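You operate a simulated robot arm through the tools that you are given. There is no shell and no other tool. Be economical: measure what you need, move in short steps, check, and stop when the job is done.

You are at the controls of a simulated two-armed robot. One attempt, no reset.

JOB
Rub the haze off the steel disc with the brown-knob block and paste.
Fine: put the block back and shut the dish lid. Set down upright: brown-knob block. Where these are worked on the way, their far stop is far enough and under half their travel is too little: dish lid. What is to be rubbed or washed off counts as gone when no trace of it is left.

Only the result counts: the job must be done as asked and must still hold three seconds after the hand-in. Knocking over, shifting, dropping, spilling or breaking anything else fails it. A push-on lid holds only when it is set on centred and level and pressed home; a screw cap is set on level and turned clockwise until tight.

ROBOT AND FRAMES
Two 7-joint arms with four-finger grippers on one trunk that stands fixed in place. Base frame: the origin is at the foot of the trunk, x ahead of it, y to its left, z up; the work surface is at about z = 30. Lengths are in cm, angles in degrees, forces in N, time in s.
The left shoulder is at [4, 18.1, 125.4], the right one opposite. With the tool pointing down near the work surface each hand reaches from about 10 to 38 cm from the base axis, measured 20 degrees to its own side. Payload 3.67 kg a hand.
The tool frame of a hand sits at the grasp point between the pads (the TCP): z along the fingers, y along the line on which they close. The tips reach 2.8 cm beyond it. Largest opening 11.2 cm; the body of the gripper starts 7.3 cm behind the TCP.
Orientation is that of the tool frame in the base frame, as a unit quaternion [x, y, z, w]. With the fingers straight down and closing along the base's y, the tool's x points along the base's -x, its y along +y and its z along -z.

CONTROLS
- The arms move only by the tool servo_tool. It takes "left_commands", "right_commands" or both (then of equal length, played together; a hand with none holds still); each is a list of rows, each a list of 3 entries, a list of its own where there are three numbers: the shift along the base's x, y, z in m, then the turn, a rotation vector about the base's x, y, z in degrees, then the closure in counts, from 0 (fully open) to 255 (shut). In form: [[[x, y, z], [wx, wy, wz], hand], ...]. A call has 1 to 8 rows; each row is the pose to reach, as a shift and turn from the pose commanded when the call began. A row lasts 0.2 s, in which the tool goes at most 5 cm and 8.6 degrees; a call with a longer step from one row to the next is refused whole, and so is a gripper value outside its range. A pose out of reach is approached as far as the arm can. The call stops where the force on the tool passes 90 N (or 10 N more than at its start, if that is more) or the arm is blocked; 0.2 s more then pass. The fingers move at their own pace and stop on an object; they squeeze with about 23 N. The grip force told is the motor's: it shows also when the fingers shut on nothing. Time passes only in rows, and 0.2 s behind the last, so rows that repeat a pose let the fingers close. It gives the time, the measured TCP pose, the force on the tool (base axes), the opening and the grip force at its end, in the units of the frame above (readings bear some noise), with the torque about the TCP (base axes, N m) and any sound that the robot's microphone picked up.
- Cameras (640 x 400 px; columns grow to the right, rows downward): "scene" is now at [9.97, 5.26, 149.27]; the picture's right is [0.47, -0.88, 0.00], its down [-0.51, -0.27, -0.82] and it looks along [0.72, 0.38, -0.58] (base axes); focal length 340 px, centre (320, 200). "left" rides on the left gripper at [6, 1.8, -10.4] in its tool frame; the picture's right is [-0.29, 0.96, 0.00], its down [-0.80, -0.24, -0.55] and it looks along [-0.53, -0.16, 0.83] (tool axes); focal length 234 px, centre (320, 200). "right" rides on the right gripper at [6, -1.8, -10.4] in its tool frame; the picture's right is [0.29, 0.96, 0.00], its down [-0.80, 0.24, -0.55] and it looks along [-0.53, 0.16, 0.83] (tool axes); focal length 234 px, centre (320, 200). There is no depth. A picture from a camera that has moved, and an enlarged one, comes with that camera's place and axes in the base frame and with its lens. The place of the scene camera against the robot may be out by one fixed shift of up to 1.8 cm in any direction.
- snapshot(camera): a new picture of that camera. No time passes.
- raise_lower(by): slides the trunk up (or, below 0, down) by that many cm; the arms and the scene camera ride with it, the base frame stays. It gives what a move gives, with no picture.
- pan_tilt(pan, tilt): turns the head with the scene camera to pan (to the left, within 86 degrees either way) and tilt (down, from -29 to 69), counted from straight ahead of the robot. It gives what a move gives.
- zoom(camera, box): a new picture of the part [left, top, right, bottom] of that camera's present view, enlarged. No time passes.
- sign_off(): hands the job in; it is judged then, once.

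Go step by step. Nothing tells you positions but the pictures and the camera data: compare them with the known pose of the tool, close in by small moves and look again before you grip or let go. The budget is 120 turns and 86 pictures, counting those below and the enlarged ones. Unless the task says otherwise, let go and move clear before handing in, and close with one line.

The tools are called after "Call:" as name(argument=value, ...) on one line, values as JSON. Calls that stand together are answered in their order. servo_tool: Moves the arms, as the interface text tells. Its arguments: {"type":"object","properties":{"left_commands":{"type":"array","items":{"type":"array"}},"right_commands":{"type":"array","items":{"type":"array"}}},"required":[]} The other tools are called the same way: raise_lower (by) slides the trunk up or down; pan_tilt (pan, tilt) turns the head that bears the scene camera; snapshot (camera) takes a picture; zoom (camera, box) takes an enlarged picture of a part of a camera's view; sign_off () hands the job in.

At the start:

```text
clock: 0.0
left_tool_pos: [30.88, 47.94, 123.47]
left_tool_rot: [0.001, 1.0, 0.0, 0.0]
left_force: [-0.1, -0.7, -0.2]
left_wrist_torque: [-0.03, 0.0, -0.01]
left_width: 11.2
left_gripper_force: 0.1
right_tool_pos: [50.38, 4.68, 118.68]
right_tool_rot: [0.0, 1.0, -0.001, 0.001]
right_force: [0.5, 0.1, -1.1]
right_wrist_torque: [-0.01, 0.02, -0.02]
right_width: 11.18
right_gripper_force: 0.0
trunk travel left (down, up): [-37.5, 13.9]
head pan, tilt: [28.1, 35.3]
```

scene: 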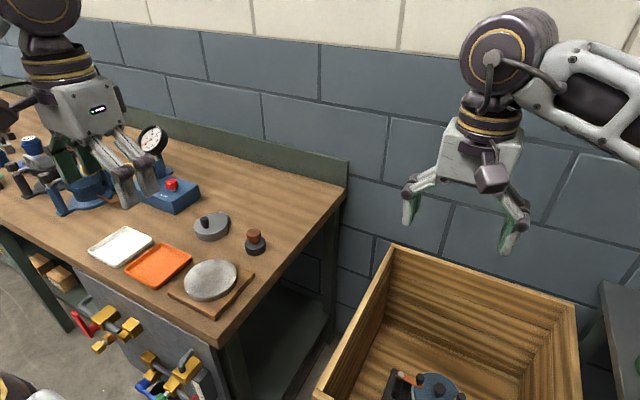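
right: 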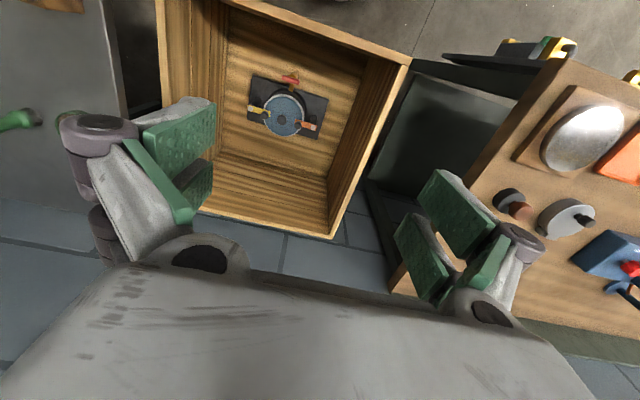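
left: 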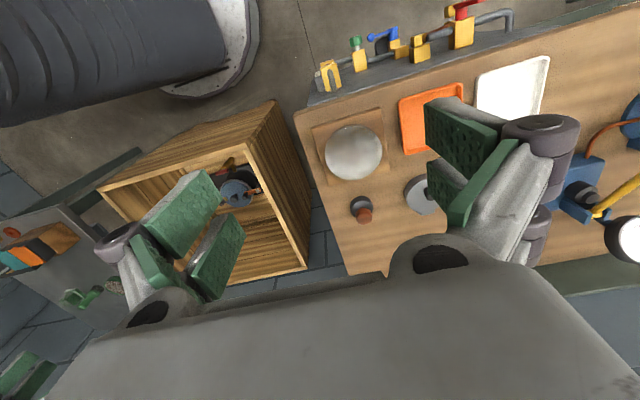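

I see a bench with a steel disc on a board, a lidded dish and a block with a brown knob. Triangulating, the bench top is at about z = 90 and the disc near (44, 51). I'll zoom in to look more closely.

Call:
zoom(camera="scene", box=[70, 170, 310, 320])

Call:
zoom(camera="left", box=[280, 70, 560, 245])

```text
2.67 times, centred on (190, 245) of scene
camera zoom: at [9.97, 5.26, 149.27], right [0.47, -0.88, 0.0], down [-0.51, -0.27, -0.82], along [0.72, 0.38, -0.58], focal length 906 px, centre (667, 80)
```

zoom: 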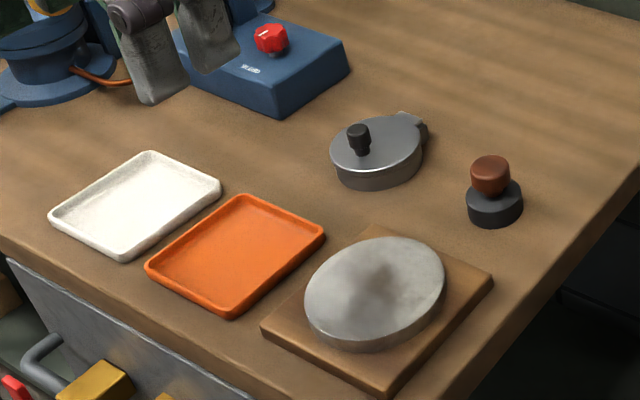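

```text
2.29 times, centred on (420, 158) of left
camera zoom: at [24.92, 49.89, 133.87], right [0.29, 0.96, 0.0], down [0.8, -0.24, 0.55], along [0.53, -0.16, -0.83], focal length 535 px, centre (91, 297)
```

zoom: 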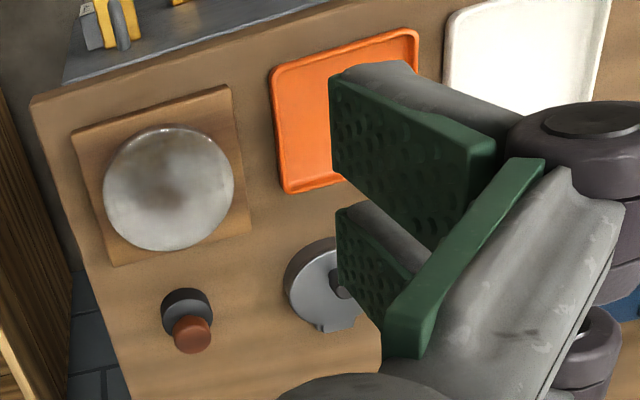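

The dish lid is hinged on the side away from the robot, with a black knob near the robot. I'll shift the left hand to +y at this safe height for a second view to triangulate.

Call:
servo_tool(left_commands=[[[0, 0.05, 0], [0, 0, 0], 0], [[0, 0.1, 0], [0, 0, 0], 0], [[-0.02, 0.14, 0], [0, 0, 0], 0], [[-0.02, 0.14, 0], [0, 0, 0], 0]])

Call:
snapshot(camera="left")

Call:
snapshot(camera="scene")

```text
clock: 1.0
left_tool_pos: [29.05, 62.03, 123.35]
left_tool_rot: [0.0, 1.0, 0.0, 0.0]
left_force: [0.6, -1.1, -0.8]
left_wrist_torque: [0.0, 0.0, -0.03]
left_width: 11.19
left_gripper_force: 0.0
right_tool_pos: [50.59, 4.58, 118.56]
right_tool_rot: [0.0, 1.0, 0.0, 0.0]
right_force: [-0.1, 0.0, -0.6]
right_wrist_torque: [-0.01, 0.01, -0.04]
right_width: 11.18
right_gripper_force: 0.0
trunk travel left (down, up): [-37.5, 13.9]
head pan, tilt: [28.1, 35.3]
```

```text
80 pictures are left
camera left: at [23.05, 63.94, 133.74], right [0.29, 0.96, 0.0], down [0.8, -0.24, 0.55], along [0.53, -0.16, -0.83], focal length 234 px, centre (320, 200)
```

left: 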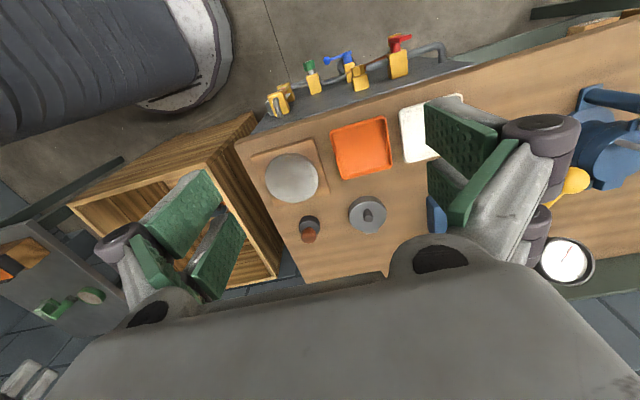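

```text
79 pictures are left
camera scene: at [10.02, 5.24, 149.26], right [0.47, -0.88, 0.0], down [-0.51, -0.27, -0.82], along [0.72, 0.38, -0.58], focal length 340 px, centre (320, 200)
```

scene: 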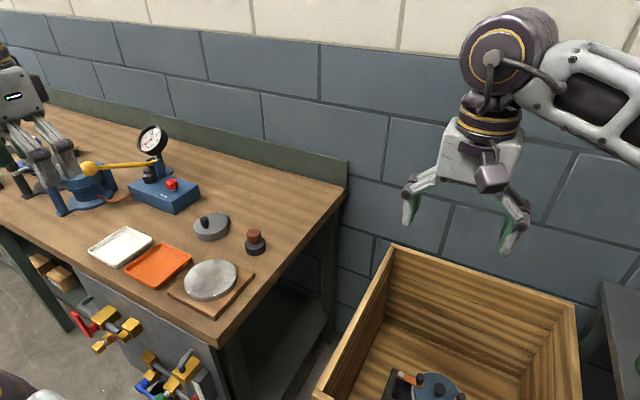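

Call:
zoom(camera="left", box=[240, 110, 440, 250])

Call:
zoom(camera="scene", box=[180, 190, 290, 260])

```text
2.86 times, centred on (340, 180) of left
camera zoom: at [23.05, 63.94, 133.74], right [0.29, 0.96, 0.0], down [0.8, -0.24, 0.55], along [0.53, -0.16, -0.83], focal length 669 px, centre (263, 257)
```

zoom: 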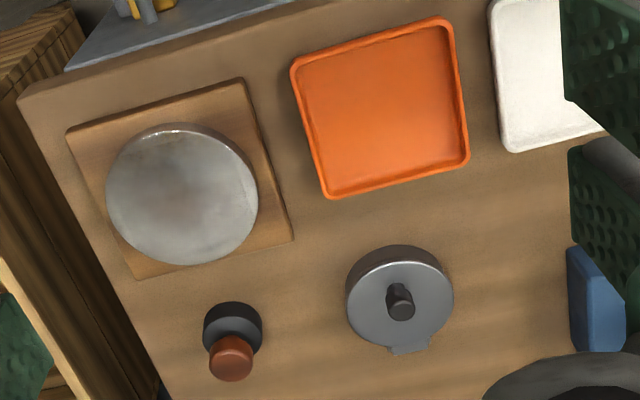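

```text
5.71 times, centred on (235, 225) of scene
camera zoom: at [10.02, 5.24, 149.26], right [0.47, -0.88, 0.0], down [-0.51, -0.27, -0.82], along [0.72, 0.38, -0.58], focal length 1942 px, centre (806, 57)
```

zoom: 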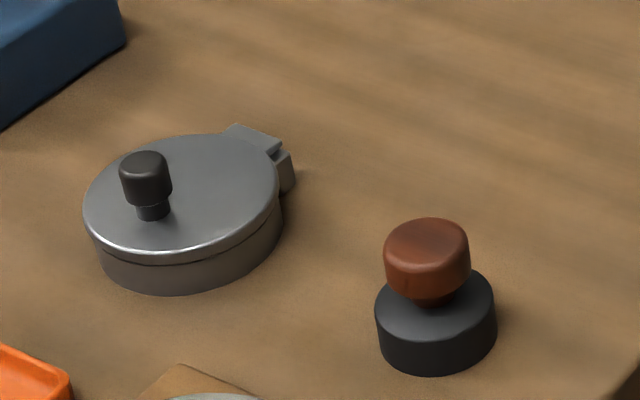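

Triangulated estimates: disc centre about (44.3, 51.2) with its top at z≈89, block about (59, 50), lid centre about (59, 65) with its hinge at x≈64.5, and lid knob about (57.7, 65). I'll bring the left hand closer, with the fingers half closed, for a finer look.

Call:
servo_tool(left_commands=[[[0.045, 0.005, -0.02], [0, 0, 0], 120], [[0.09, 0.01, -0.04], [0, 0, 0], 120], [[0.13, 0.015, -0.06], [0, 0, 0], 120], [[0.17, 0.02, -0.08], [0, 0, 0], 120], [[0.21, 0.029, -0.1], [0, 0, 0], 120], [[0.23, 0.029, -0.13], [0, 0, 0], 120], [[0.23, 0.029, -0.13], [0, 0, 0], 120]])

Call:
snapshot(camera="left")

Call:
snapshot(camera="scene")

```text
clock: 2.6
left_tool_pos: [51.99, 64.81, 110.39]
left_tool_rot: [0.001, 1.0, 0.0, 0.0]
left_force: [-0.1, 0.3, 0.6]
left_wrist_torque: [0.01, -0.02, 0.0]
left_width: 5.92
left_gripper_force: 0.1
right_tool_pos: [50.32, 4.61, 118.81]
right_tool_rot: [0.0, 1.0, -0.001, 0.001]
right_force: [-0.4, 0.4, 0.7]
right_wrist_torque: [0.0, -0.04, -0.02]
right_width: 11.23
right_gripper_force: 0.1
trunk travel left (down, up): [-37.5, 13.9]
head pan, tilt: [28.1, 35.3]
```

```text
76 pictures are left
camera left: at [45.86, 66.73, 120.86], right [0.29, 0.96, 0.0], down [0.8, -0.24, 0.55], along [0.53, -0.16, -0.83], focal length 234 px, centre (320, 200)
```

left: 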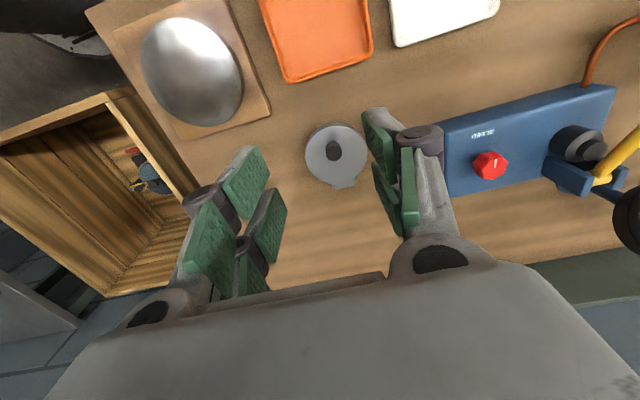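

```text
75 pictures are left
camera scene: at [9.83, 5.28, 149.28], right [0.47, -0.88, 0.0], down [-0.51, -0.27, -0.82], along [0.72, 0.38, -0.58], focal length 340 px, centre (320, 200)
```

scene: 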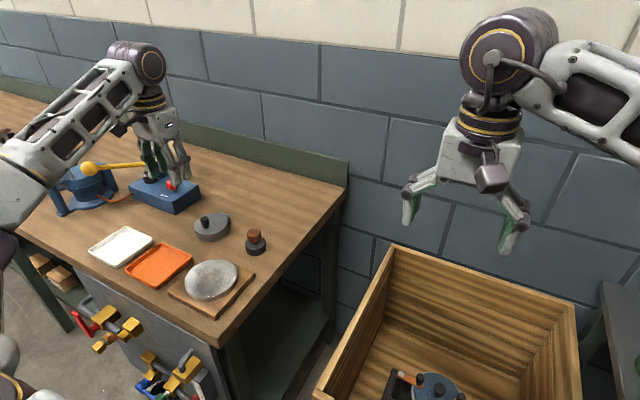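

The dish sits between the fingers in the hand view. I'll zoom in for accuracy.

Call:
zoom(camera="left", box=[280, 110, 400, 200])

```text
4.44 times, centred on (340, 155) of left
camera zoom: at [45.86, 66.73, 120.86], right [0.29, 0.96, 0.0], down [0.8, -0.24, 0.55], along [0.53, -0.16, -0.83], focal length 1041 px, centre (231, 400)
```

zoom: 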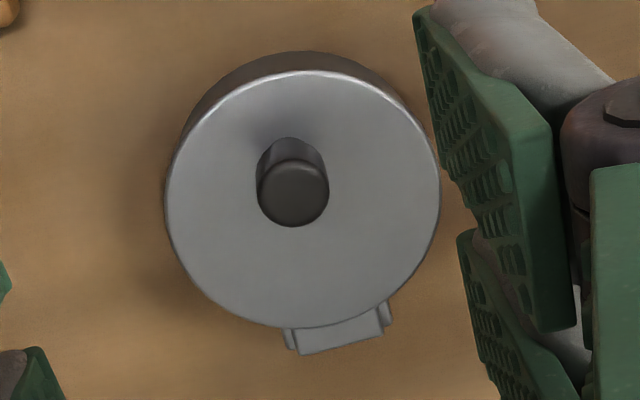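

The lid knob is at about (58.1, 65.0), with its top at z≈91.2 and the lid top at z≈89. I'll move to just above the knob.

Call:
servo_tool(left_commands=[[[0.03, 0.001, -0.03], [0, 0, 0], 140], [[0.061, 0.002, -0.06], [0, 0, 0], 140], [[0.061, 0.002, -0.1], [0, 0, 0], 140], [[0.061, 0.002, -0.135], [0, 0, 0], 150], [[0.061, 0.002, -0.15], [0, 0, 0], 150], [[0.061, 0.002, -0.15], [0, 0, 0], 150]])

Call:
snapshot(camera="left")

Call:
zoom(camera="scene", box=[130, 140, 290, 260])

```text
clock: 4.0
left_tool_pos: [58.12, 65.18, 95.51]
left_tool_rot: [0.001, 1.0, 0.0, 0.0]
left_force: [-0.2, -0.2, 0.5]
left_wrist_torque: [-0.02, -0.02, 0.01]
left_width: 4.62
left_gripper_force: 0.1
right_tool_pos: [50.52, 4.59, 118.74]
right_tool_rot: [0.0, 1.0, 0.0, 0.0]
right_force: [-0.2, -0.2, -0.3]
right_wrist_torque: [-0.02, 0.01, -0.01]
right_width: 11.21
right_gripper_force: 0.1
trunk travel left (down, up): [-37.5, 13.9]
head pan, tilt: [28.1, 35.3]
```

```text
73 pictures are left
camera left: at [52.03, 66.92, 105.8], right [0.29, 0.96, 0.0], down [0.8, -0.24, 0.55], along [0.53, -0.16, -0.83], focal length 234 px, centre (320, 200)
```

left: 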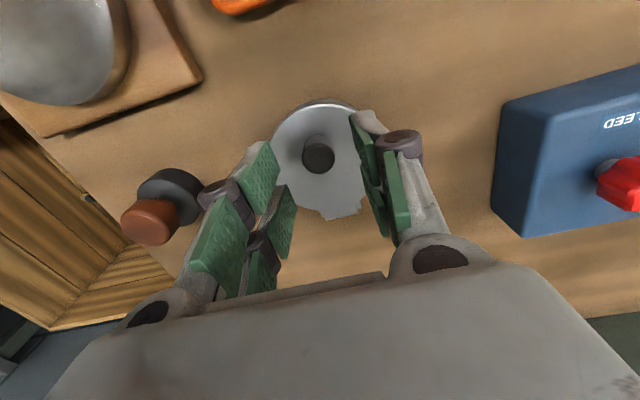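

```text
3.33 times, centred on (210, 200) of scene
camera zoom: at [9.94, 5.27, 149.27], right [0.47, -0.88, 0.0], down [-0.51, -0.27, -0.82], along [0.72, 0.38, -0.58], focal length 1133 px, centre (687, 200)
```

zoom: 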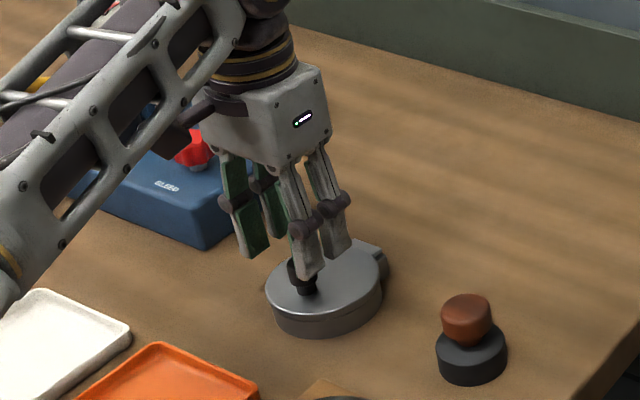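

The knob lies exactly under the grasp point. I'll descend and grip it with the fingertips.

Call:
servo_tool(left_commands=[[[0, -0.001, -0.015], [0, 0, 0], 150], [[0, -0.001, -0.026], [0, 0, 0], 150], [[0, -0.001, -0.026], [0, 0, 0], 220], [[0, -0.001, -0.026], [0, 0, 0], 255], [[0, -0.001, -0.026], [0, 0, 0], 255]])

Call:
zoom(camera="left", box=[220, 80, 420, 280])

```text
clock: 5.2
left_tool_pos: [58.13, 65.02, 92.94]
left_tool_rot: [0.001, 1.0, 0.0, 0.0]
left_force: [-2.6, 0.2, 0.4]
left_wrist_torque: [0.0, 0.11, 0.0]
left_width: 1.83
left_gripper_force: 44.7
right_tool_pos: [50.41, 4.68, 118.67]
right_tool_rot: [0.0, 1.0, 0.0, 0.0]
right_force: [0.0, 0.4, -0.2]
right_wrist_torque: [0.01, 0.02, 0.02]
right_width: 11.2
right_gripper_force: 0.1
trunk travel left (down, up): [-37.5, 13.9]
head pan, tilt: [28.1, 35.3]
```

```text
2.00 times, centred on (320, 180) of left
camera zoom: at [52.0, 66.84, 103.28], right [0.29, 0.96, 0.0], down [0.8, -0.24, 0.55], along [0.53, -0.16, -0.83], focal length 468 px, centre (320, 240)
```

zoom: 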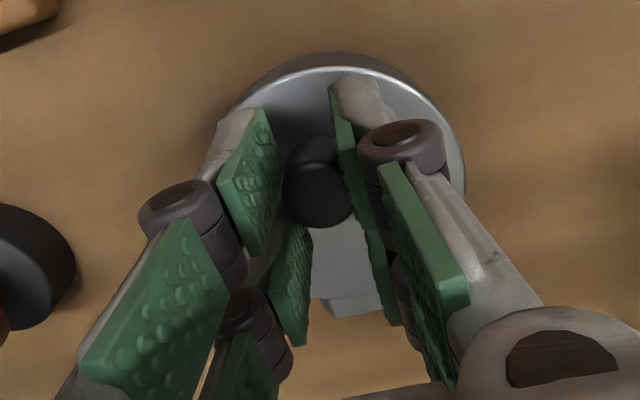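

I have a grip on the knob. I'll lift the lid along the hinge arc, keeping the hand vertical and going first to about 30°.

Call:
servo_tool(left_commands=[[[0.003, 0, 0.008], [0, 0, 0], 255], [[0.0074, 0, 0.0159], [0, 0, 0], 255], [[0.0125, 0, 0.023], [0, 0, 0], 255], [[0.0186, 0, 0.0293], [0, 0, 0], 255], [[0.0186, 0, 0.0293], [0, 0, 0], 255]])

Call:
zoom(camera="scene", box=[130, 140, 290, 260])

```text
clock: 6.4
left_tool_pos: [59.47, 65.01, 96.11]
left_tool_rot: [0.0, 1.0, 0.001, 0.0]
left_force: [-22.5, -7.9, 3.9]
left_wrist_torque: [-0.2, 1.48, 0.09]
left_width: 1.89
left_gripper_force: 44.8
right_tool_pos: [50.15, 4.51, 118.85]
right_tool_rot: [0.0, 1.0, 0.001, 0.001]
right_force: [-1.3, -0.6, 0.3]
right_wrist_torque: [0.03, -0.04, 0.02]
right_width: 11.2
right_gripper_force: 0.0
trunk travel left (down, up): [-37.5, 13.9]
head pan, tilt: [28.1, 35.3]
```

```text
3.33 times, centred on (210, 200) of scene
camera zoom: at [9.62, 5.12, 149.3], right [0.47, -0.88, 0.0], down [-0.51, -0.27, -0.82], along [0.72, 0.38, -0.58], focal length 1133 px, centre (687, 200)
```

zoom: 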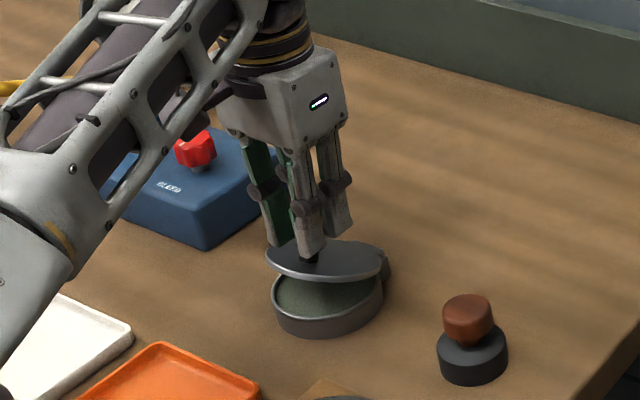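

The lid is coming up. The force says the true arc is steeper, so I'll correct the hinge estimate and add a little hand rotation as I go on to about 60°.

Call:
servo_tool(left_commands=[[[-0.001, 0, 0.004], [0, 2, 0], 255], [[0.002, 0, 0.0075], [0, 5, 0], 255], [[0.006, 0, 0.0105], [0, 8, 0], 255], [[0.0118, 0, 0.0138], [0, 11, 0], 255], [[0.0178, 0, 0.017], [0, 14, 0], 255], [[0.024, 0, 0.0192], [0, 17, 0], 255], [[0.0306, 0, 0.0213], [0, 20, 0], 255]])

Call:
zoom(camera="scene", box=[130, 140, 290, 260])

```text
clock: 8.0
left_tool_pos: [62.08, 64.94, 97.37]
left_tool_rot: [0.002, 0.989, -0.001, -0.147]
left_force: [9.6, -2.1, -27.9]
left_wrist_torque: [0.26, -0.07, -0.18]
left_width: 1.89
left_gripper_force: 44.7
left hand out of reach, approached as far as the arm can: row 6, 7
right_tool_pos: [50.79, 4.83, 118.54]
right_tool_rot: [0.001, 1.0, -0.002, -0.002]
right_force: [0.6, 0.5, -0.2]
right_wrist_torque: [0.01, 0.0, 0.0]
right_width: 11.21
right_gripper_force: 0.1
trunk travel left (down, up): [-37.5, 13.9]
head pan, tilt: [28.1, 35.3]
```

```text
3.33 times, centred on (210, 200) of scene
camera zoom: at [10.4, 5.62, 149.21], right [0.47, -0.88, 0.0], down [-0.51, -0.27, -0.81], along [0.72, 0.38, -0.58], focal length 1133 px, centre (687, 200)
```

zoom: 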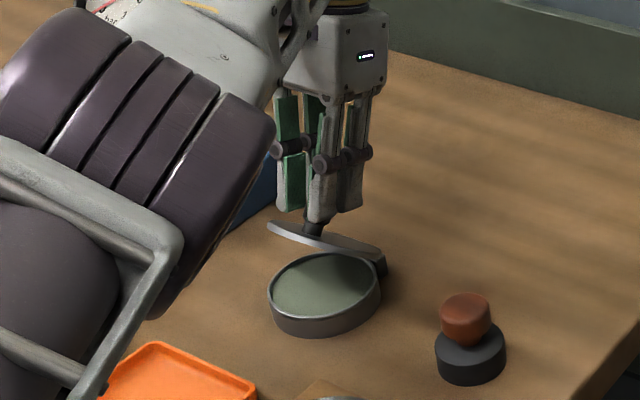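

The lid is at about 50°, but the tilt has brought the arm to its reach limit. I'll straighten the hand while continuing the arc.

Call:
servo_tool(left_commands=[[[-0.002, 0, 0.002], [0, -4, 0], 255], [[-0.002, 0, 0.003], [0, -8, 0], 255], [[0.0, 0, 0.004], [0, -12, 0], 255], [[0.003, 0, 0.005], [0, -16, 0], 255], [[0.003, 0, 0.005], [0, -16, 0], 255]])

Call:
zoom(camera="scene", box=[130, 140, 290, 260])

```text
clock: 9.2
left_tool_pos: [62.04, 64.76, 98.58]
left_tool_rot: [0.0, 1.0, 0.002, -0.005]
left_force: [-0.4, -0.6, -0.5]
left_wrist_torque: [0.02, -0.06, -0.01]
left_width: 0.03
left_gripper_force: 35.8
right_tool_pos: [50.38, 4.63, 118.64]
right_tool_rot: [0.0, 1.0, -0.001, 0.0]
right_force: [-0.3, 0.2, -0.1]
right_wrist_torque: [0.02, 0.01, -0.01]
right_width: 11.19
right_gripper_force: 0.1
trunk travel left (down, up): [-37.5, 13.9]
head pan, tilt: [28.1, 35.3]
```

```text
3.33 times, centred on (210, 200) of scene
camera zoom: at [9.88, 5.21, 149.28], right [0.47, -0.88, 0.0], down [-0.51, -0.27, -0.82], along [0.72, 0.38, -0.58], focal length 1133 px, centre (687, 200)
```

zoom: 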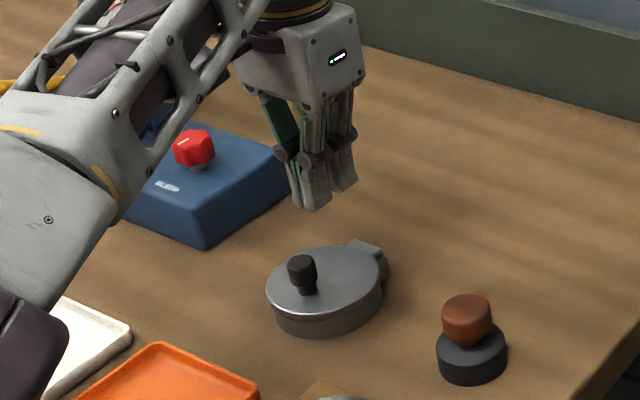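

The knob slipped out and the lid fell shut, but nothing else moved. I'll grip again starting with the hand pitched about 45° (fingers pointing forward and down), so that it ends near vertical when the lid is upright.

Call:
servo_tool(left_commands=[[[-0.01, 0.001, 0.02], [0, -8, 0], 150], [[-0.03, 0.002, 0.03], [0, -16, 0], 150], [[-0.05, 0.003, 0.03], [0, -24, 0], 150], [[-0.07, 0.003, 0.02], [0, -32, 0], 150], [[-0.09, 0.003, 0.005], [0, -40, 0], 150], [[-0.0904, 0.003, -0.015], [0, -45, 0], 150], [[-0.0904, 0.003, -0.031], [0, -45, 0], 150], [[-0.0904, 0.003, -0.031], [0, -45, 0], 150]])

Call:
snapshot(camera="left")

Call:
zoom(camera="scene", box=[130, 140, 290, 260])

```text
clock: 11.0
left_tool_pos: [52.84, 65.2, 95.27]
left_tool_rot: [0.0, 0.926, 0.0, 0.378]
left_force: [0.2, -0.5, -0.1]
left_wrist_torque: [0.0, -0.01, -0.03]
left_width: 4.6
left_gripper_force: 0.1
right_tool_pos: [50.45, 4.73, 118.78]
right_tool_rot: [0.0, 1.0, 0.0, 0.001]
right_force: [-0.1, 0.2, 0.2]
right_wrist_torque: [0.0, 0.0, -0.02]
right_width: 11.19
right_gripper_force: 0.1
trunk travel left (down, up): [-37.5, 13.9]
head pan, tilt: [28.1, 35.3]
```

```text
67 pictures are left
camera left: at [41.36, 67.04, 98.51], right [0.21, 0.96, 0.2], down [0.18, -0.24, 0.95], along [0.96, -0.16, -0.22], focal length 234 px, centre (320, 200)
```

left: 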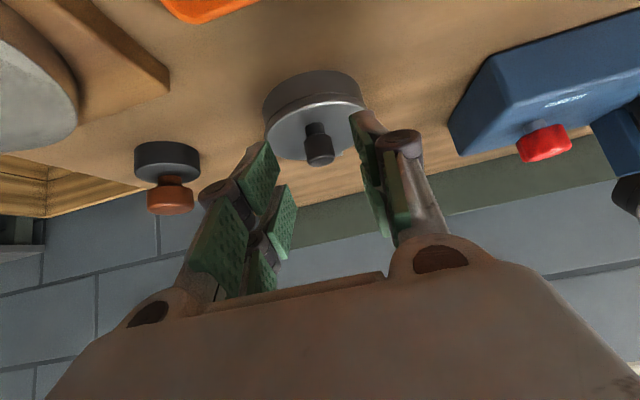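

```text
3.33 times, centred on (210, 200) of scene
camera zoom: at [9.93, 5.29, 149.27], right [0.47, -0.88, 0.0], down [-0.51, -0.27, -0.82], along [0.72, 0.38, -0.58], focal length 1133 px, centre (687, 200)
```

zoom: 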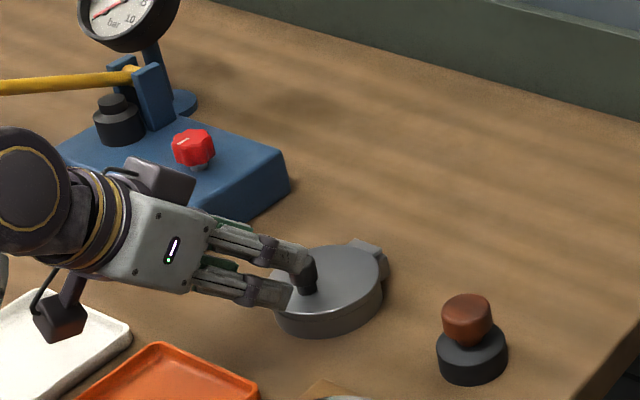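

I'm in the pitched pose, and the side-on view is good for heights, so I'll zoom in on it.

Call:
zoom(camera="left", box=[120, 50, 400, 230])

```text
2.22 times, centred on (260, 140) of left
camera zoom: at [41.36, 67.04, 98.51], right [0.21, 0.96, 0.2], down [0.18, -0.24, 0.95], along [0.96, -0.16, -0.22], focal length 520 px, centre (453, 333)
```

zoom: 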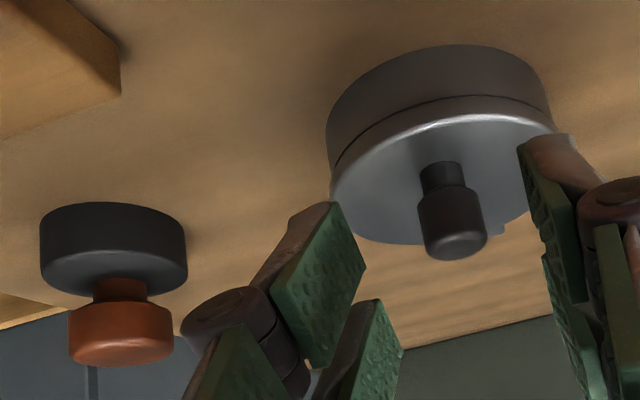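

The knob head spans about z 89.8–91.6 on a thin neck, so I can grip deeper than before. I'll move in along the finger direction and close.

Call:
servo_tool(left_commands=[[[0.015, -0.001, -0.013], [0, 0, 0], 150], [[0.03, -0.001, -0.026], [0, 0, 0], 150], [[0.0405, -0.001, -0.035], [0, 0, 0], 150], [[0.0405, -0.001, -0.035], [0, 0, 0], 255], [[0.0405, -0.001, -0.035], [0, 0, 0], 255], [[0.0405, -0.001, -0.035], [0, 0, 0], 255]])

Call:
zoom(camera="left", box=[220, 80, 420, 280])

```text
clock: 12.4
left_tool_pos: [57.08, 64.84, 92.59]
left_tool_rot: [0.001, 0.924, 0.003, 0.381]
left_force: [-1.4, 2.1, 32.1]
left_wrist_torque: [-0.02, -0.6, 0.04]
left_width: 2.05
left_gripper_force: 44.6
right_tool_pos: [50.2, 4.43, 118.79]
right_tool_rot: [0.0, 1.0, 0.001, 0.001]
right_force: [0.9, -0.5, 0.3]
right_wrist_torque: [-0.02, 0.0, 0.02]
right_width: 11.2
right_gripper_force: 0.1
trunk travel left (down, up): [-37.5, 13.9]
head pan, tilt: [28.1, 35.3]
```

```text
2.00 times, centred on (320, 180) of left
camera zoom: at [45.49, 66.79, 95.61], right [0.2, 0.96, 0.21], down [0.17, -0.25, 0.95], along [0.96, -0.16, -0.22], focal length 468 px, centre (320, 240)
```

zoom: 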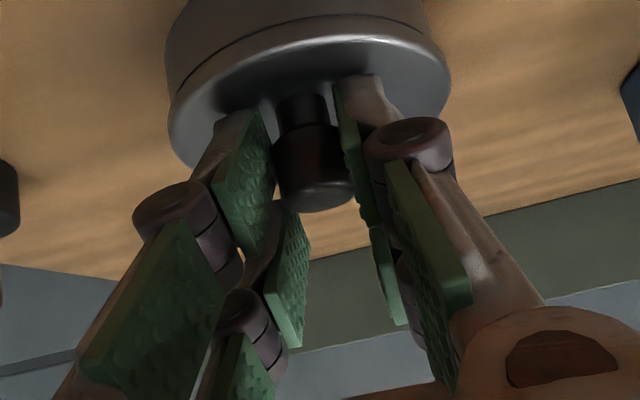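

The fingertips are resting on the lid with the knob firmly gripped. I'll lift along the arc to about 30°, turning the hand as it goes.

Call:
servo_tool(left_commands=[[[0.0, 0, 0.007], [0, 0, 0], 255], [[0.0057, 0.001, 0.016], [0, 6, 0], 255], [[0.0115, 0.001, 0.024], [0, 12, 0], 255], [[0.0183, 0.001, 0.0316], [0, 18, 0], 255], [[0.026, 0.001, 0.0383], [0, 24, 0], 255], [[0.026, 0.001, 0.0383], [0, 24, 0], 255]])

Call:
zoom(camera="scene", box=[130, 140, 290, 260])

```text
clock: 13.8
left_tool_pos: [59.56, 64.98, 95.43]
left_tool_rot: [0.001, 0.985, -0.001, 0.174]
left_force: [-13.1, -11.2, -11.2]
left_wrist_torque: [-0.3, 1.5, 0.0]
left_width: 2.13
left_gripper_force: 45.2
right_tool_pos: [50.33, 4.64, 118.69]
right_tool_rot: [0.0, 1.0, 0.0, 0.0]
right_force: [0.6, -0.1, 0.6]
right_wrist_torque: [-0.05, 0.0, 0.01]
right_width: 11.19
right_gripper_force: 0.1
trunk travel left (down, up): [-37.5, 13.9]
head pan, tilt: [28.1, 35.3]
```

```text
3.33 times, centred on (210, 200) of scene
camera zoom: at [9.87, 5.26, 149.26], right [0.47, -0.88, 0.0], down [-0.51, -0.27, -0.82], along [0.72, 0.38, -0.58], focal length 1133 px, centre (687, 200)
```

zoom: 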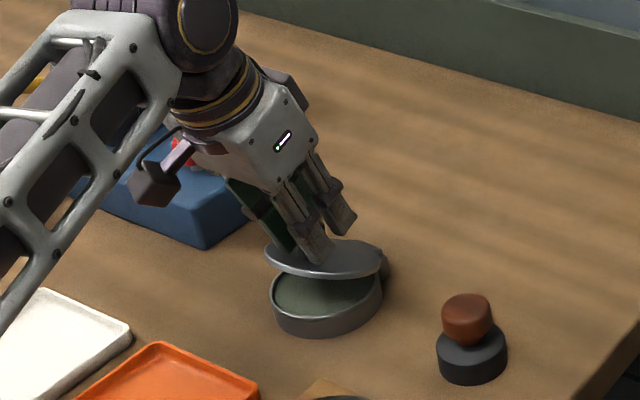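

Good tracking. I'll continue to about 60°.

Call:
servo_tool(left_commands=[[[0.007, -0.001, 0.0045], [0, 5, 0], 255], [[0.016, -0.001, 0.009], [0, 10, 0], 255], [[0.025, -0.001, 0.0122], [0, 14, 0], 255], [[0.0345, -0.001, 0.0148], [0, 18, 0], 255], [[0.0345, -0.001, 0.0148], [0, 18, 0], 255]])

Call:
zoom(camera="scene", box=[130, 140, 290, 260])

```text
clock: 15.0
left_tool_pos: [63.05, 64.96, 97.26]
left_tool_rot: [0.001, 1.0, 0.0, 0.019]
left_force: [-13.2, -10.8, -5.3]
left_wrist_torque: [-0.23, 1.26, 0.26]
left_width: 2.06
left_gripper_force: 45.1
right_tool_pos: [50.38, 4.56, 118.6]
right_tool_rot: [0.0, 1.0, 0.0, 0.001]
right_force: [-0.1, 0.1, -0.1]
right_wrist_torque: [-0.03, -0.01, -0.02]
right_width: 11.19
right_gripper_force: 0.0
trunk travel left (down, up): [-37.5, 13.9]
head pan, tilt: [28.1, 35.3]
```

```text
3.33 times, centred on (210, 200) of scene
camera zoom: at [9.81, 5.2, 149.28], right [0.47, -0.88, 0.0], down [-0.51, -0.27, -0.82], along [0.72, 0.38, -0.58], focal length 1133 px, centre (687, 200)
```

zoom: 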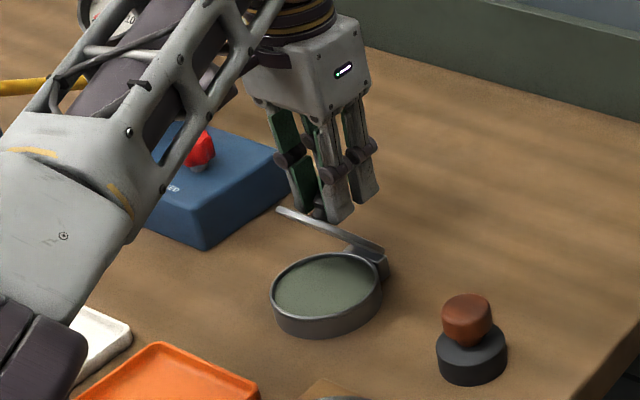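

The lid is at about 60° and still gripped. I'll keep going past vertical.

Call:
servo_tool(left_commands=[[[0.009, -0.001, 0.002], [0, 1.5, 0], 255], [[0.018, -0.001, 0.002], [0, 3, 0], 255], [[0.026, -0.001, 0.0015], [0, 3, 0], 255], [[0.034, -0.001, 0.0], [0, 3, 0], 255], [[0.034, -0.001, 0.0], [0, 3, 0], 255]])

Call:
zoom(camera="scene", box=[130, 140, 290, 260])

```text
clock: 16.2
left_tool_pos: [66.16, 65.0, 97.69]
left_tool_rot: [0.0, 1.0, 0.001, -0.003]
left_force: [-12.9, 4.3, 19.5]
left_wrist_torque: [0.13, 1.49, -0.04]
left_width: 2.05
left_gripper_force: 45.1
right_tool_pos: [50.16, 4.48, 118.74]
right_tool_rot: [0.0, 1.0, 0.001, 0.002]
right_force: [0.7, -0.6, -0.4]
right_wrist_torque: [0.02, 0.0, -0.02]
right_width: 11.21
right_gripper_force: 0.1
trunk travel left (down, up): [-37.5, 13.9]
head pan, tilt: [28.1, 35.3]
```

```text
3.33 times, centred on (210, 200) of scene
camera zoom: at [9.55, 5.14, 149.31], right [0.47, -0.88, 0.0], down [-0.51, -0.27, -0.82], along [0.72, 0.39, -0.57], focal length 1133 px, centre (687, 200)
```

zoom: 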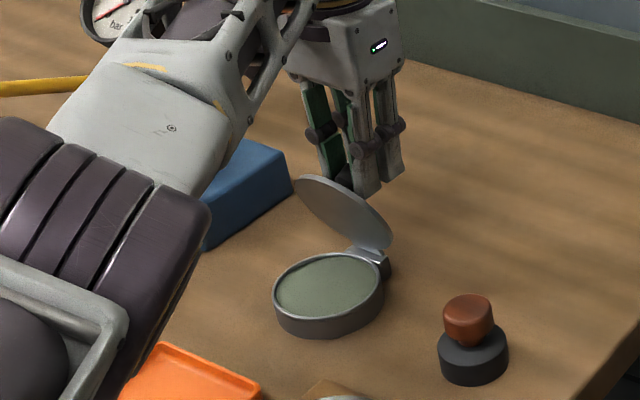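

It's nearly vertical now. I'll push a bit further out and down.

Call:
servo_tool(left_commands=[[[0.006, 0, -0.003], [0, -2, 0], 255], [[0.012, 0, -0.006], [0, -4, 0], 255], [[0.018, 0, -0.01], [0, -6, 0], 255], [[0.024, 0, -0.014], [0, -8, 0], 255], [[0.024, 0, -0.014], [0, -8, 0], 255]])

Call:
zoom(camera="scene", box=[130, 140, 290, 260])

```text
clock: 17.4
left_tool_pos: [68.73, 64.87, 96.08]
left_tool_rot: [0.0, 0.998, 0.001, 0.066]
left_force: [-4.1, 15.8, 26.0]
left_wrist_torque: [0.09, 1.34, -0.39]
left_width: 1.94
left_gripper_force: 45.2
right_tool_pos: [50.14, 4.59, 118.72]
right_tool_rot: [0.0, 1.0, 0.0, 0.001]
right_force: [1.3, -0.7, 0.2]
right_wrist_torque: [0.0, -0.02, 0.03]
right_width: 11.19
right_gripper_force: 0.0
trunk travel left (down, up): [-37.5, 13.9]
head pan, tilt: [28.1, 35.3]
```

```text
3.33 times, centred on (210, 200) of scene
camera zoom: at [9.63, 5.2, 149.3], right [0.47, -0.88, 0.0], down [-0.51, -0.27, -0.82], along [0.72, 0.38, -0.58], focal length 1133 px, centre (687, 200)
```

zoom: 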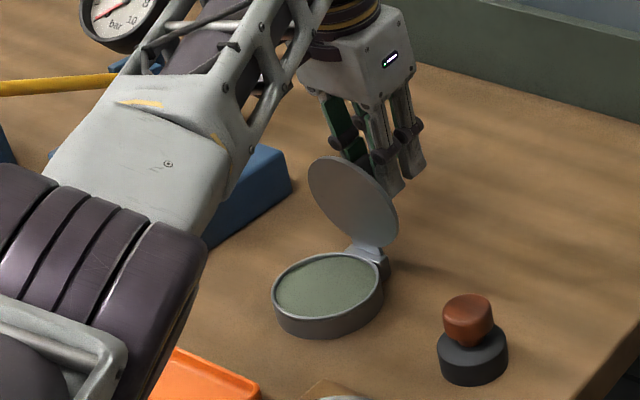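

By the kinematics the lid looks past vertical. I'll nudge a bit more toward the far stop before letting go.

Call:
servo_tool(left_commands=[[[0.002, 0.001, -0.005], [0, -3, 0], 255], [[0.006, 0.001, -0.011], [0, -6, 0], 255], [[0.008, 0.001, -0.015], [0, -8, 0], 255], [[0.008, 0.001, -0.015], [0, -8, 0], 255]])

Call:
zoom(camera="scene", box=[130, 140, 290, 260])

Call:
snapshot(camera="left")

```text
clock: 18.4
left_tool_pos: [69.71, 64.94, 93.8]
left_tool_rot: [0.001, 0.991, -0.002, 0.131]
left_force: [0.1, 7.0, -6.4]
left_wrist_torque: [-0.02, -0.28, -0.08]
left_width: 1.94
left_gripper_force: 45.0
right_tool_pos: [50.52, 4.79, 118.62]
right_tool_rot: [0.001, 1.0, 0.0, -0.001]
right_force: [0.0, -0.3, -0.3]
right_wrist_torque: [0.01, -0.01, 0.0]
right_width: 11.21
right_gripper_force: 0.0
trunk travel left (down, up): [-37.5, 13.9]
head pan, tilt: [28.1, 35.3]
```

```text
3.33 times, centred on (210, 200) of scene
camera zoom: at [10.09, 5.45, 149.23], right [0.47, -0.88, 0.0], down [-0.51, -0.27, -0.82], along [0.72, 0.38, -0.58], focal length 1133 px, centre (687, 200)
```

zoom: 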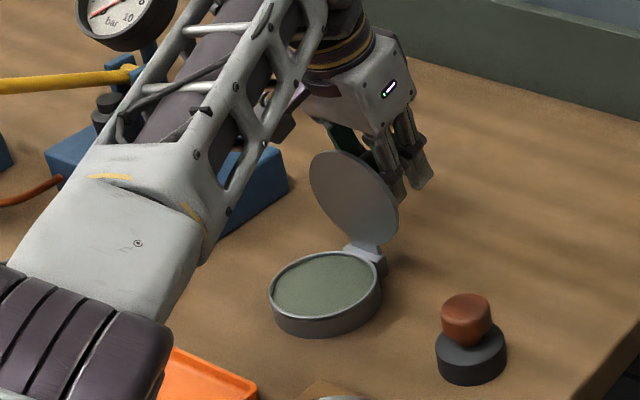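

```text
58 pictures are left
camera left: at [61.21, 66.85, 102.18], right [0.28, 0.96, 0.07], down [0.63, -0.24, 0.74], along [0.73, -0.16, -0.67], focal length 234 px, centre (320, 200)
```

left: 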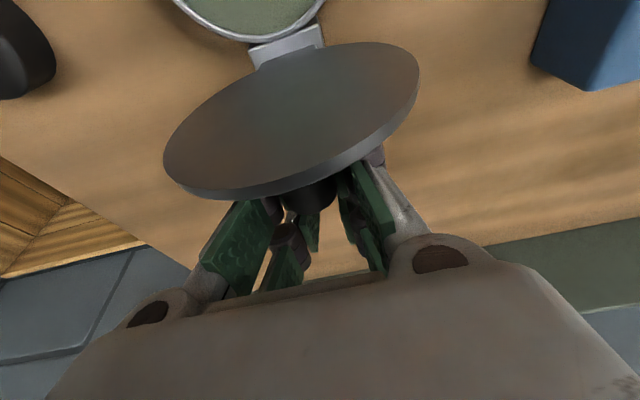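

The lid is past vertical and resting near its stop. I'll open the fingers and lift straight up and clear.

Call:
servo_tool(left_commands=[[[0, 0, 0], [0, 0, 0], 190], [[0, 0, 0], [0, 0, 0], 150], [[0, 0, 0.02], [0, 0, 0], 150], [[0, 0, 0.06], [0, 0, 0], 150], [[-0.01, 0, 0.1], [0, 0, 0], 150], [[-0.05, 0, 0.12], [0, 5, 0], 150], [[-0.09, -0.02, 0.12], [0, 10, 0], 150], [[-0.09, -0.02, 0.12], [0, 15, 0], 150]])

Call:
snapshot(camera="scene")

```text
clock: 20.2
left_tool_pos: [60.84, 63.03, 106.14]
left_tool_rot: [0.0, 1.0, 0.0, 0.001]
left_force: [0.0, -0.4, -0.2]
left_wrist_torque: [-0.01, 0.04, 0.02]
left_width: 4.62
left_gripper_force: 0.0
right_tool_pos: [50.62, 4.61, 118.6]
right_tool_rot: [0.0, 1.0, 0.0, 0.0]
right_force: [-0.4, 0.2, -0.2]
right_wrist_torque: [0.0, 0.05, 0.03]
right_width: 11.21
right_gripper_force: 0.1
trunk travel left (down, up): [-37.5, 13.9]
head pan, tilt: [28.1, 35.3]
```

```text
57 pictures are left
camera scene: at [10.11, 5.24, 149.26], right [0.47, -0.88, 0.0], down [-0.51, -0.27, -0.82], along [0.72, 0.38, -0.58], focal length 340 px, centre (320, 200)
```

scene: 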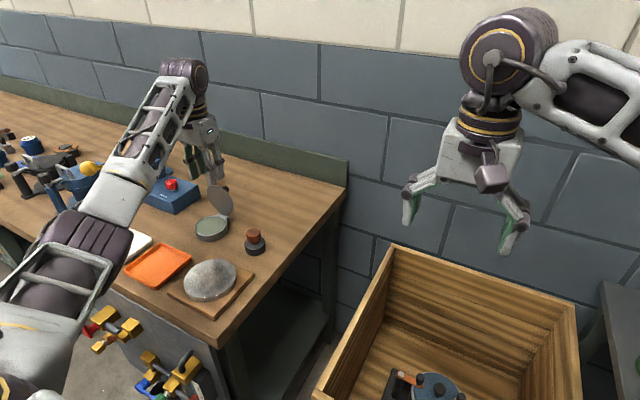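

The lid stays open and the paste is exposed. Next is the block, so I'll move over near (59, 50) for a close view.

Call:
servo_tool(left_commands=[[[-0.02, -0.04, 0], [0, 0, 0], 110], [[-0.04, -0.08, 0], [0, 0, 0], 110], [[-0.058, -0.12, -0.01], [0, 0, 0], 110], [[-0.058, -0.127, -0.02], [0, 0, 0], 110], [[-0.058, -0.127, -0.02], [0, 0, 0], 110]])

Call:
snapshot(camera="left")

```text
clock: 21.4
left_tool_pos: [54.92, 50.29, 104.24]
left_tool_rot: [0.0, 1.0, 0.0, 0.003]
left_force: [0.9, -0.1, -0.1]
left_wrist_torque: [0.03, 0.01, 0.02]
left_width: 6.36
left_gripper_force: 0.1
right_tool_pos: [50.51, 4.62, 118.66]
right_tool_rot: [0.0, 1.0, 0.0, 0.0]
right_force: [0.0, 0.3, 0.6]
right_wrist_torque: [0.02, -0.01, -0.01]
right_width: 11.19
right_gripper_force: 0.1
trunk travel left (down, up): [-37.5, 13.9]
head pan, tilt: [28.1, 35.3]
```

```text
56 pictures are left
camera left: at [48.76, 52.23, 114.6], right [0.29, 0.96, 0.0], down [0.79, -0.24, 0.56], along [0.54, -0.16, -0.83], focal length 234 px, centre (320, 200)
```

left: 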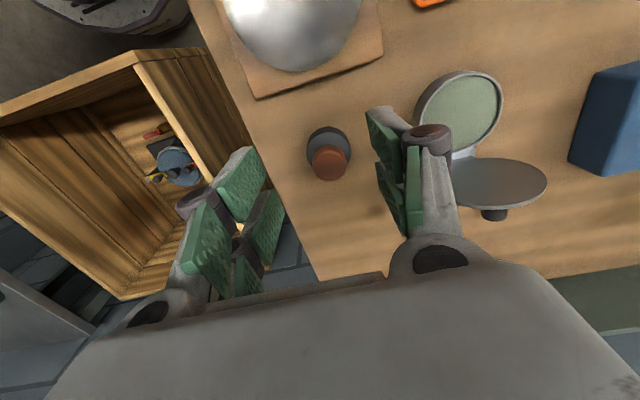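

Call:
zoom(camera="left", box=[290, 110, 370, 190])

Call:
zoom(camera="left", box=[390, 50, 570, 230])

```text
5.00 times, centred on (330, 150) of left
camera zoom: at [48.76, 52.23, 114.6], right [0.29, 0.96, 0.0], down [0.79, -0.24, 0.56], along [0.54, -0.16, -0.83], focal length 1171 px, centre (270, 450)
```

zoom: 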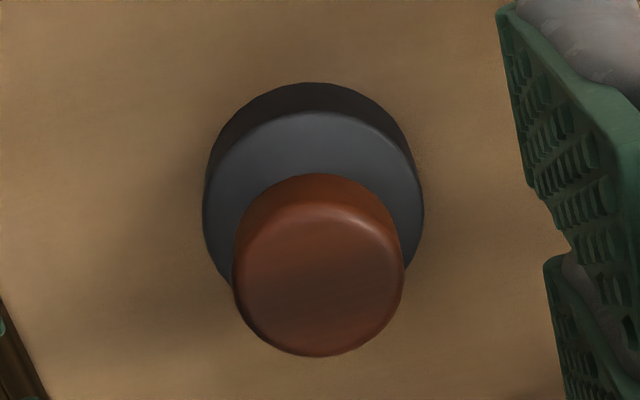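

```text
2.22 times, centred on (480, 140) of left
camera zoom: at [48.76, 52.23, 114.6], right [0.29, 0.96, 0.0], down [0.79, -0.24, 0.56], along [0.54, -0.16, -0.83], focal length 520 px, centre (-36, 333)
```

zoom: 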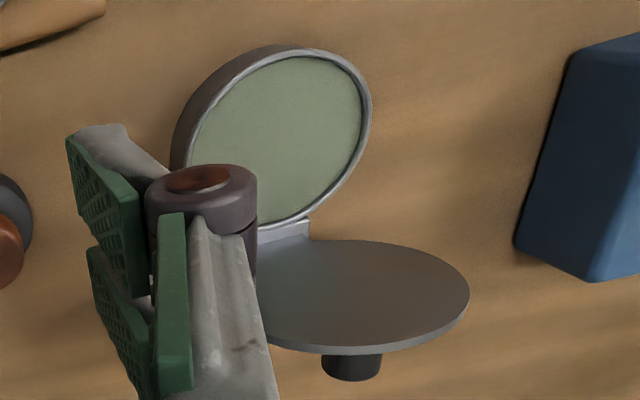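

The block is at about (59.5, 50.0), with its knob about 3.9 across and its top near z≈92. I'll go down to just above it and verify.

Call:
servo_tool(left_commands=[[[0.046, -0.003, 0], [0, 0, 0], 110], [[0.046, -0.003, -0.04], [0, 0, 0], 110], [[0.046, -0.003, -0.075], [0, 0, 0], 110], [[0.046, -0.003, -0.075], [0, 0, 0], 110]])

Call:
zoom(camera="left", box=[220, 80, 420, 280])

Call:
zoom(camera="scene", box=[180, 150, 320, 270])

```text
clock: 22.4
left_tool_pos: [59.51, 50.0, 96.75]
left_tool_rot: [0.001, 1.0, 0.0, 0.002]
left_force: [-0.4, -0.9, 0.7]
left_wrist_torque: [0.02, 0.01, 0.02]
left_width: 6.37
left_gripper_force: 0.0
right_tool_pos: [50.45, 4.47, 118.66]
right_tool_rot: [0.0, 1.0, 0.0, 0.0]
right_force: [-0.2, 0.9, -0.7]
right_wrist_torque: [-0.02, 0.02, -0.01]
right_width: 11.22
right_gripper_force: 0.1
trunk travel left (down, up): [-37.5, 13.9]
head pan, tilt: [28.1, 35.3]
```

```text
2.00 times, centred on (320, 180) of left
camera zoom: at [53.44, 51.88, 107.07], right [0.29, 0.96, 0.0], down [0.79, -0.24, 0.56], along [0.54, -0.16, -0.83], focal length 468 px, centre (320, 240)
```

zoom: 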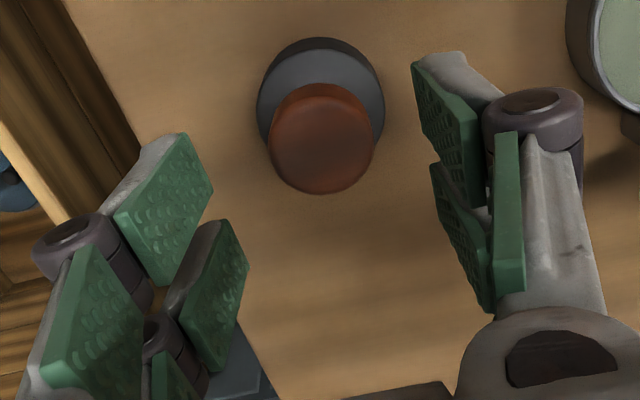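

```text
3.33 times, centred on (250, 210) of scene
camera zoom: at [10.06, 5.2, 149.26], right [0.47, -0.88, 0.0], down [-0.51, -0.27, -0.82], along [0.72, 0.38, -0.58], focal length 1133 px, centre (553, 167)
```

zoom: 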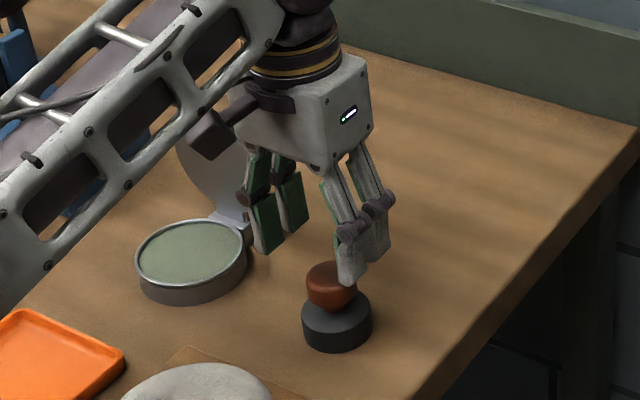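

The alignment is good. I'll descend around the knob and grip it.

Call:
servo_tool(left_commands=[[[0.001, 0, -0.02], [0, 0, 0], 110], [[0.001, 0, -0.035], [0, 0, 0], 110], [[0.001, 0, -0.0445], [0, 0, 0], 110], [[0.001, 0, -0.0445], [0, 0, 0], 110]])

Call:
zoom(camera="scene", box=[200, 180, 300, 270])

Call:
zoom(camera="left", box=[220, 80, 420, 280])

```text
clock: 23.4
left_tool_pos: [59.64, 50.12, 92.19]
left_tool_rot: [0.0, 1.0, 0.0, 0.003]
left_force: [-0.6, 0.7, -0.6]
left_wrist_torque: [-0.02, -0.04, 0.0]
left_width: 6.37
left_gripper_force: 0.1
right_tool_pos: [50.38, 4.63, 118.67]
right_tool_rot: [0.0, 1.0, 0.0, 0.0]
right_force: [-0.1, -0.2, 0.1]
right_wrist_torque: [-0.01, -0.01, 0.02]
right_width: 11.19
right_gripper_force: 0.0
trunk travel left (down, up): [-37.5, 13.9]
head pan, tilt: [28.1, 35.3]
```

```text
4.44 times, centred on (250, 225) of scene
camera zoom: at [10.0, 5.26, 149.26], right [0.47, -0.88, 0.0], down [-0.51, -0.27, -0.82], along [0.72, 0.38, -0.58], focal length 1510 px, centre (631, 89)
```

zoom: 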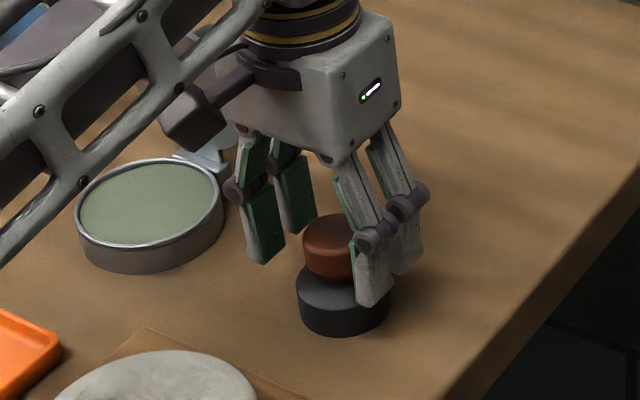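

```text
2.00 times, centred on (320, 180) of left
camera zoom: at [53.59, 51.9, 102.6], right [0.29, 0.96, 0.0], down [0.79, -0.24, 0.56], along [0.54, -0.16, -0.83], focal length 468 px, centre (320, 240)
```

zoom: 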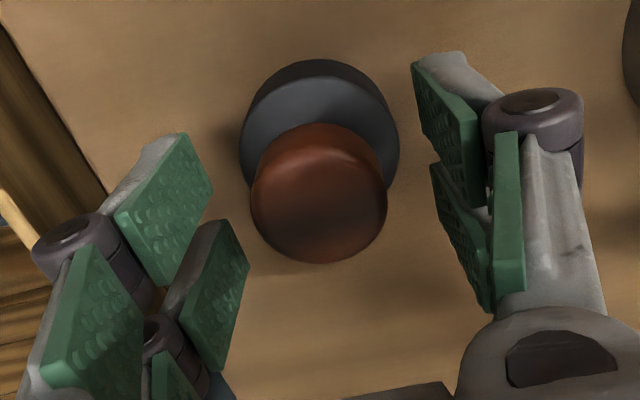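

The fingers straddle the knob. I'll go slightly lower and close.

Call:
servo_tool(left_commands=[[[0.001, 0, -0.004], [0, 0, 0], 110], [[0.001, 0, -0.004], [0, 0, 0], 180], [[0.001, 0, -0.004], [0, 0, 0], 255], [[0.001, 0, -0.004], [0, 0, 0], 255], [[0.001, 0, -0.004], [0, 0, 0], 255]])

Call:
zoom(camera="left", box=[220, 80, 420, 280])

```text
clock: 24.6
left_tool_pos: [59.85, 50.07, 91.84]
left_tool_rot: [0.0, 1.0, 0.0, 0.002]
left_force: [0.7, 0.9, -0.3]
left_wrist_torque: [0.01, -0.04, -0.01]
left_width: 3.53
left_gripper_force: 22.9
right_tool_pos: [50.47, 4.68, 118.65]
right_tool_rot: [0.0, 1.0, 0.0, 0.001]
right_force: [0.3, -0.3, 0.0]
right_wrist_torque: [-0.03, -0.05, 0.01]
right_width: 11.21
right_gripper_force: 0.1
trunk travel left (down, up): [-37.5, 13.9]
head pan, tilt: [28.1, 35.3]
```

```text
2.00 times, centred on (320, 180) of left
camera zoom: at [53.69, 51.9, 102.2], right [0.29, 0.96, 0.0], down [0.79, -0.24, 0.56], along [0.54, -0.16, -0.83], focal length 468 px, centre (320, 240)
```

zoom: 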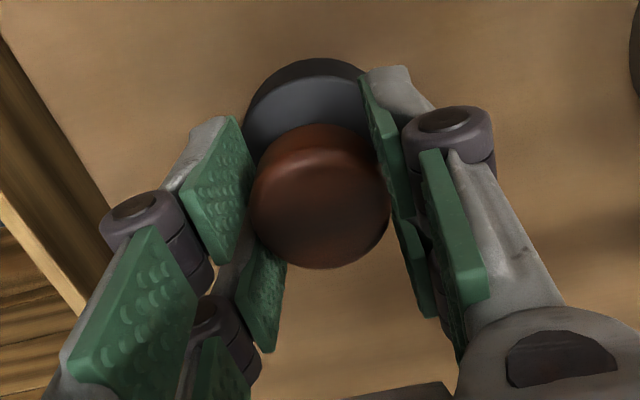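

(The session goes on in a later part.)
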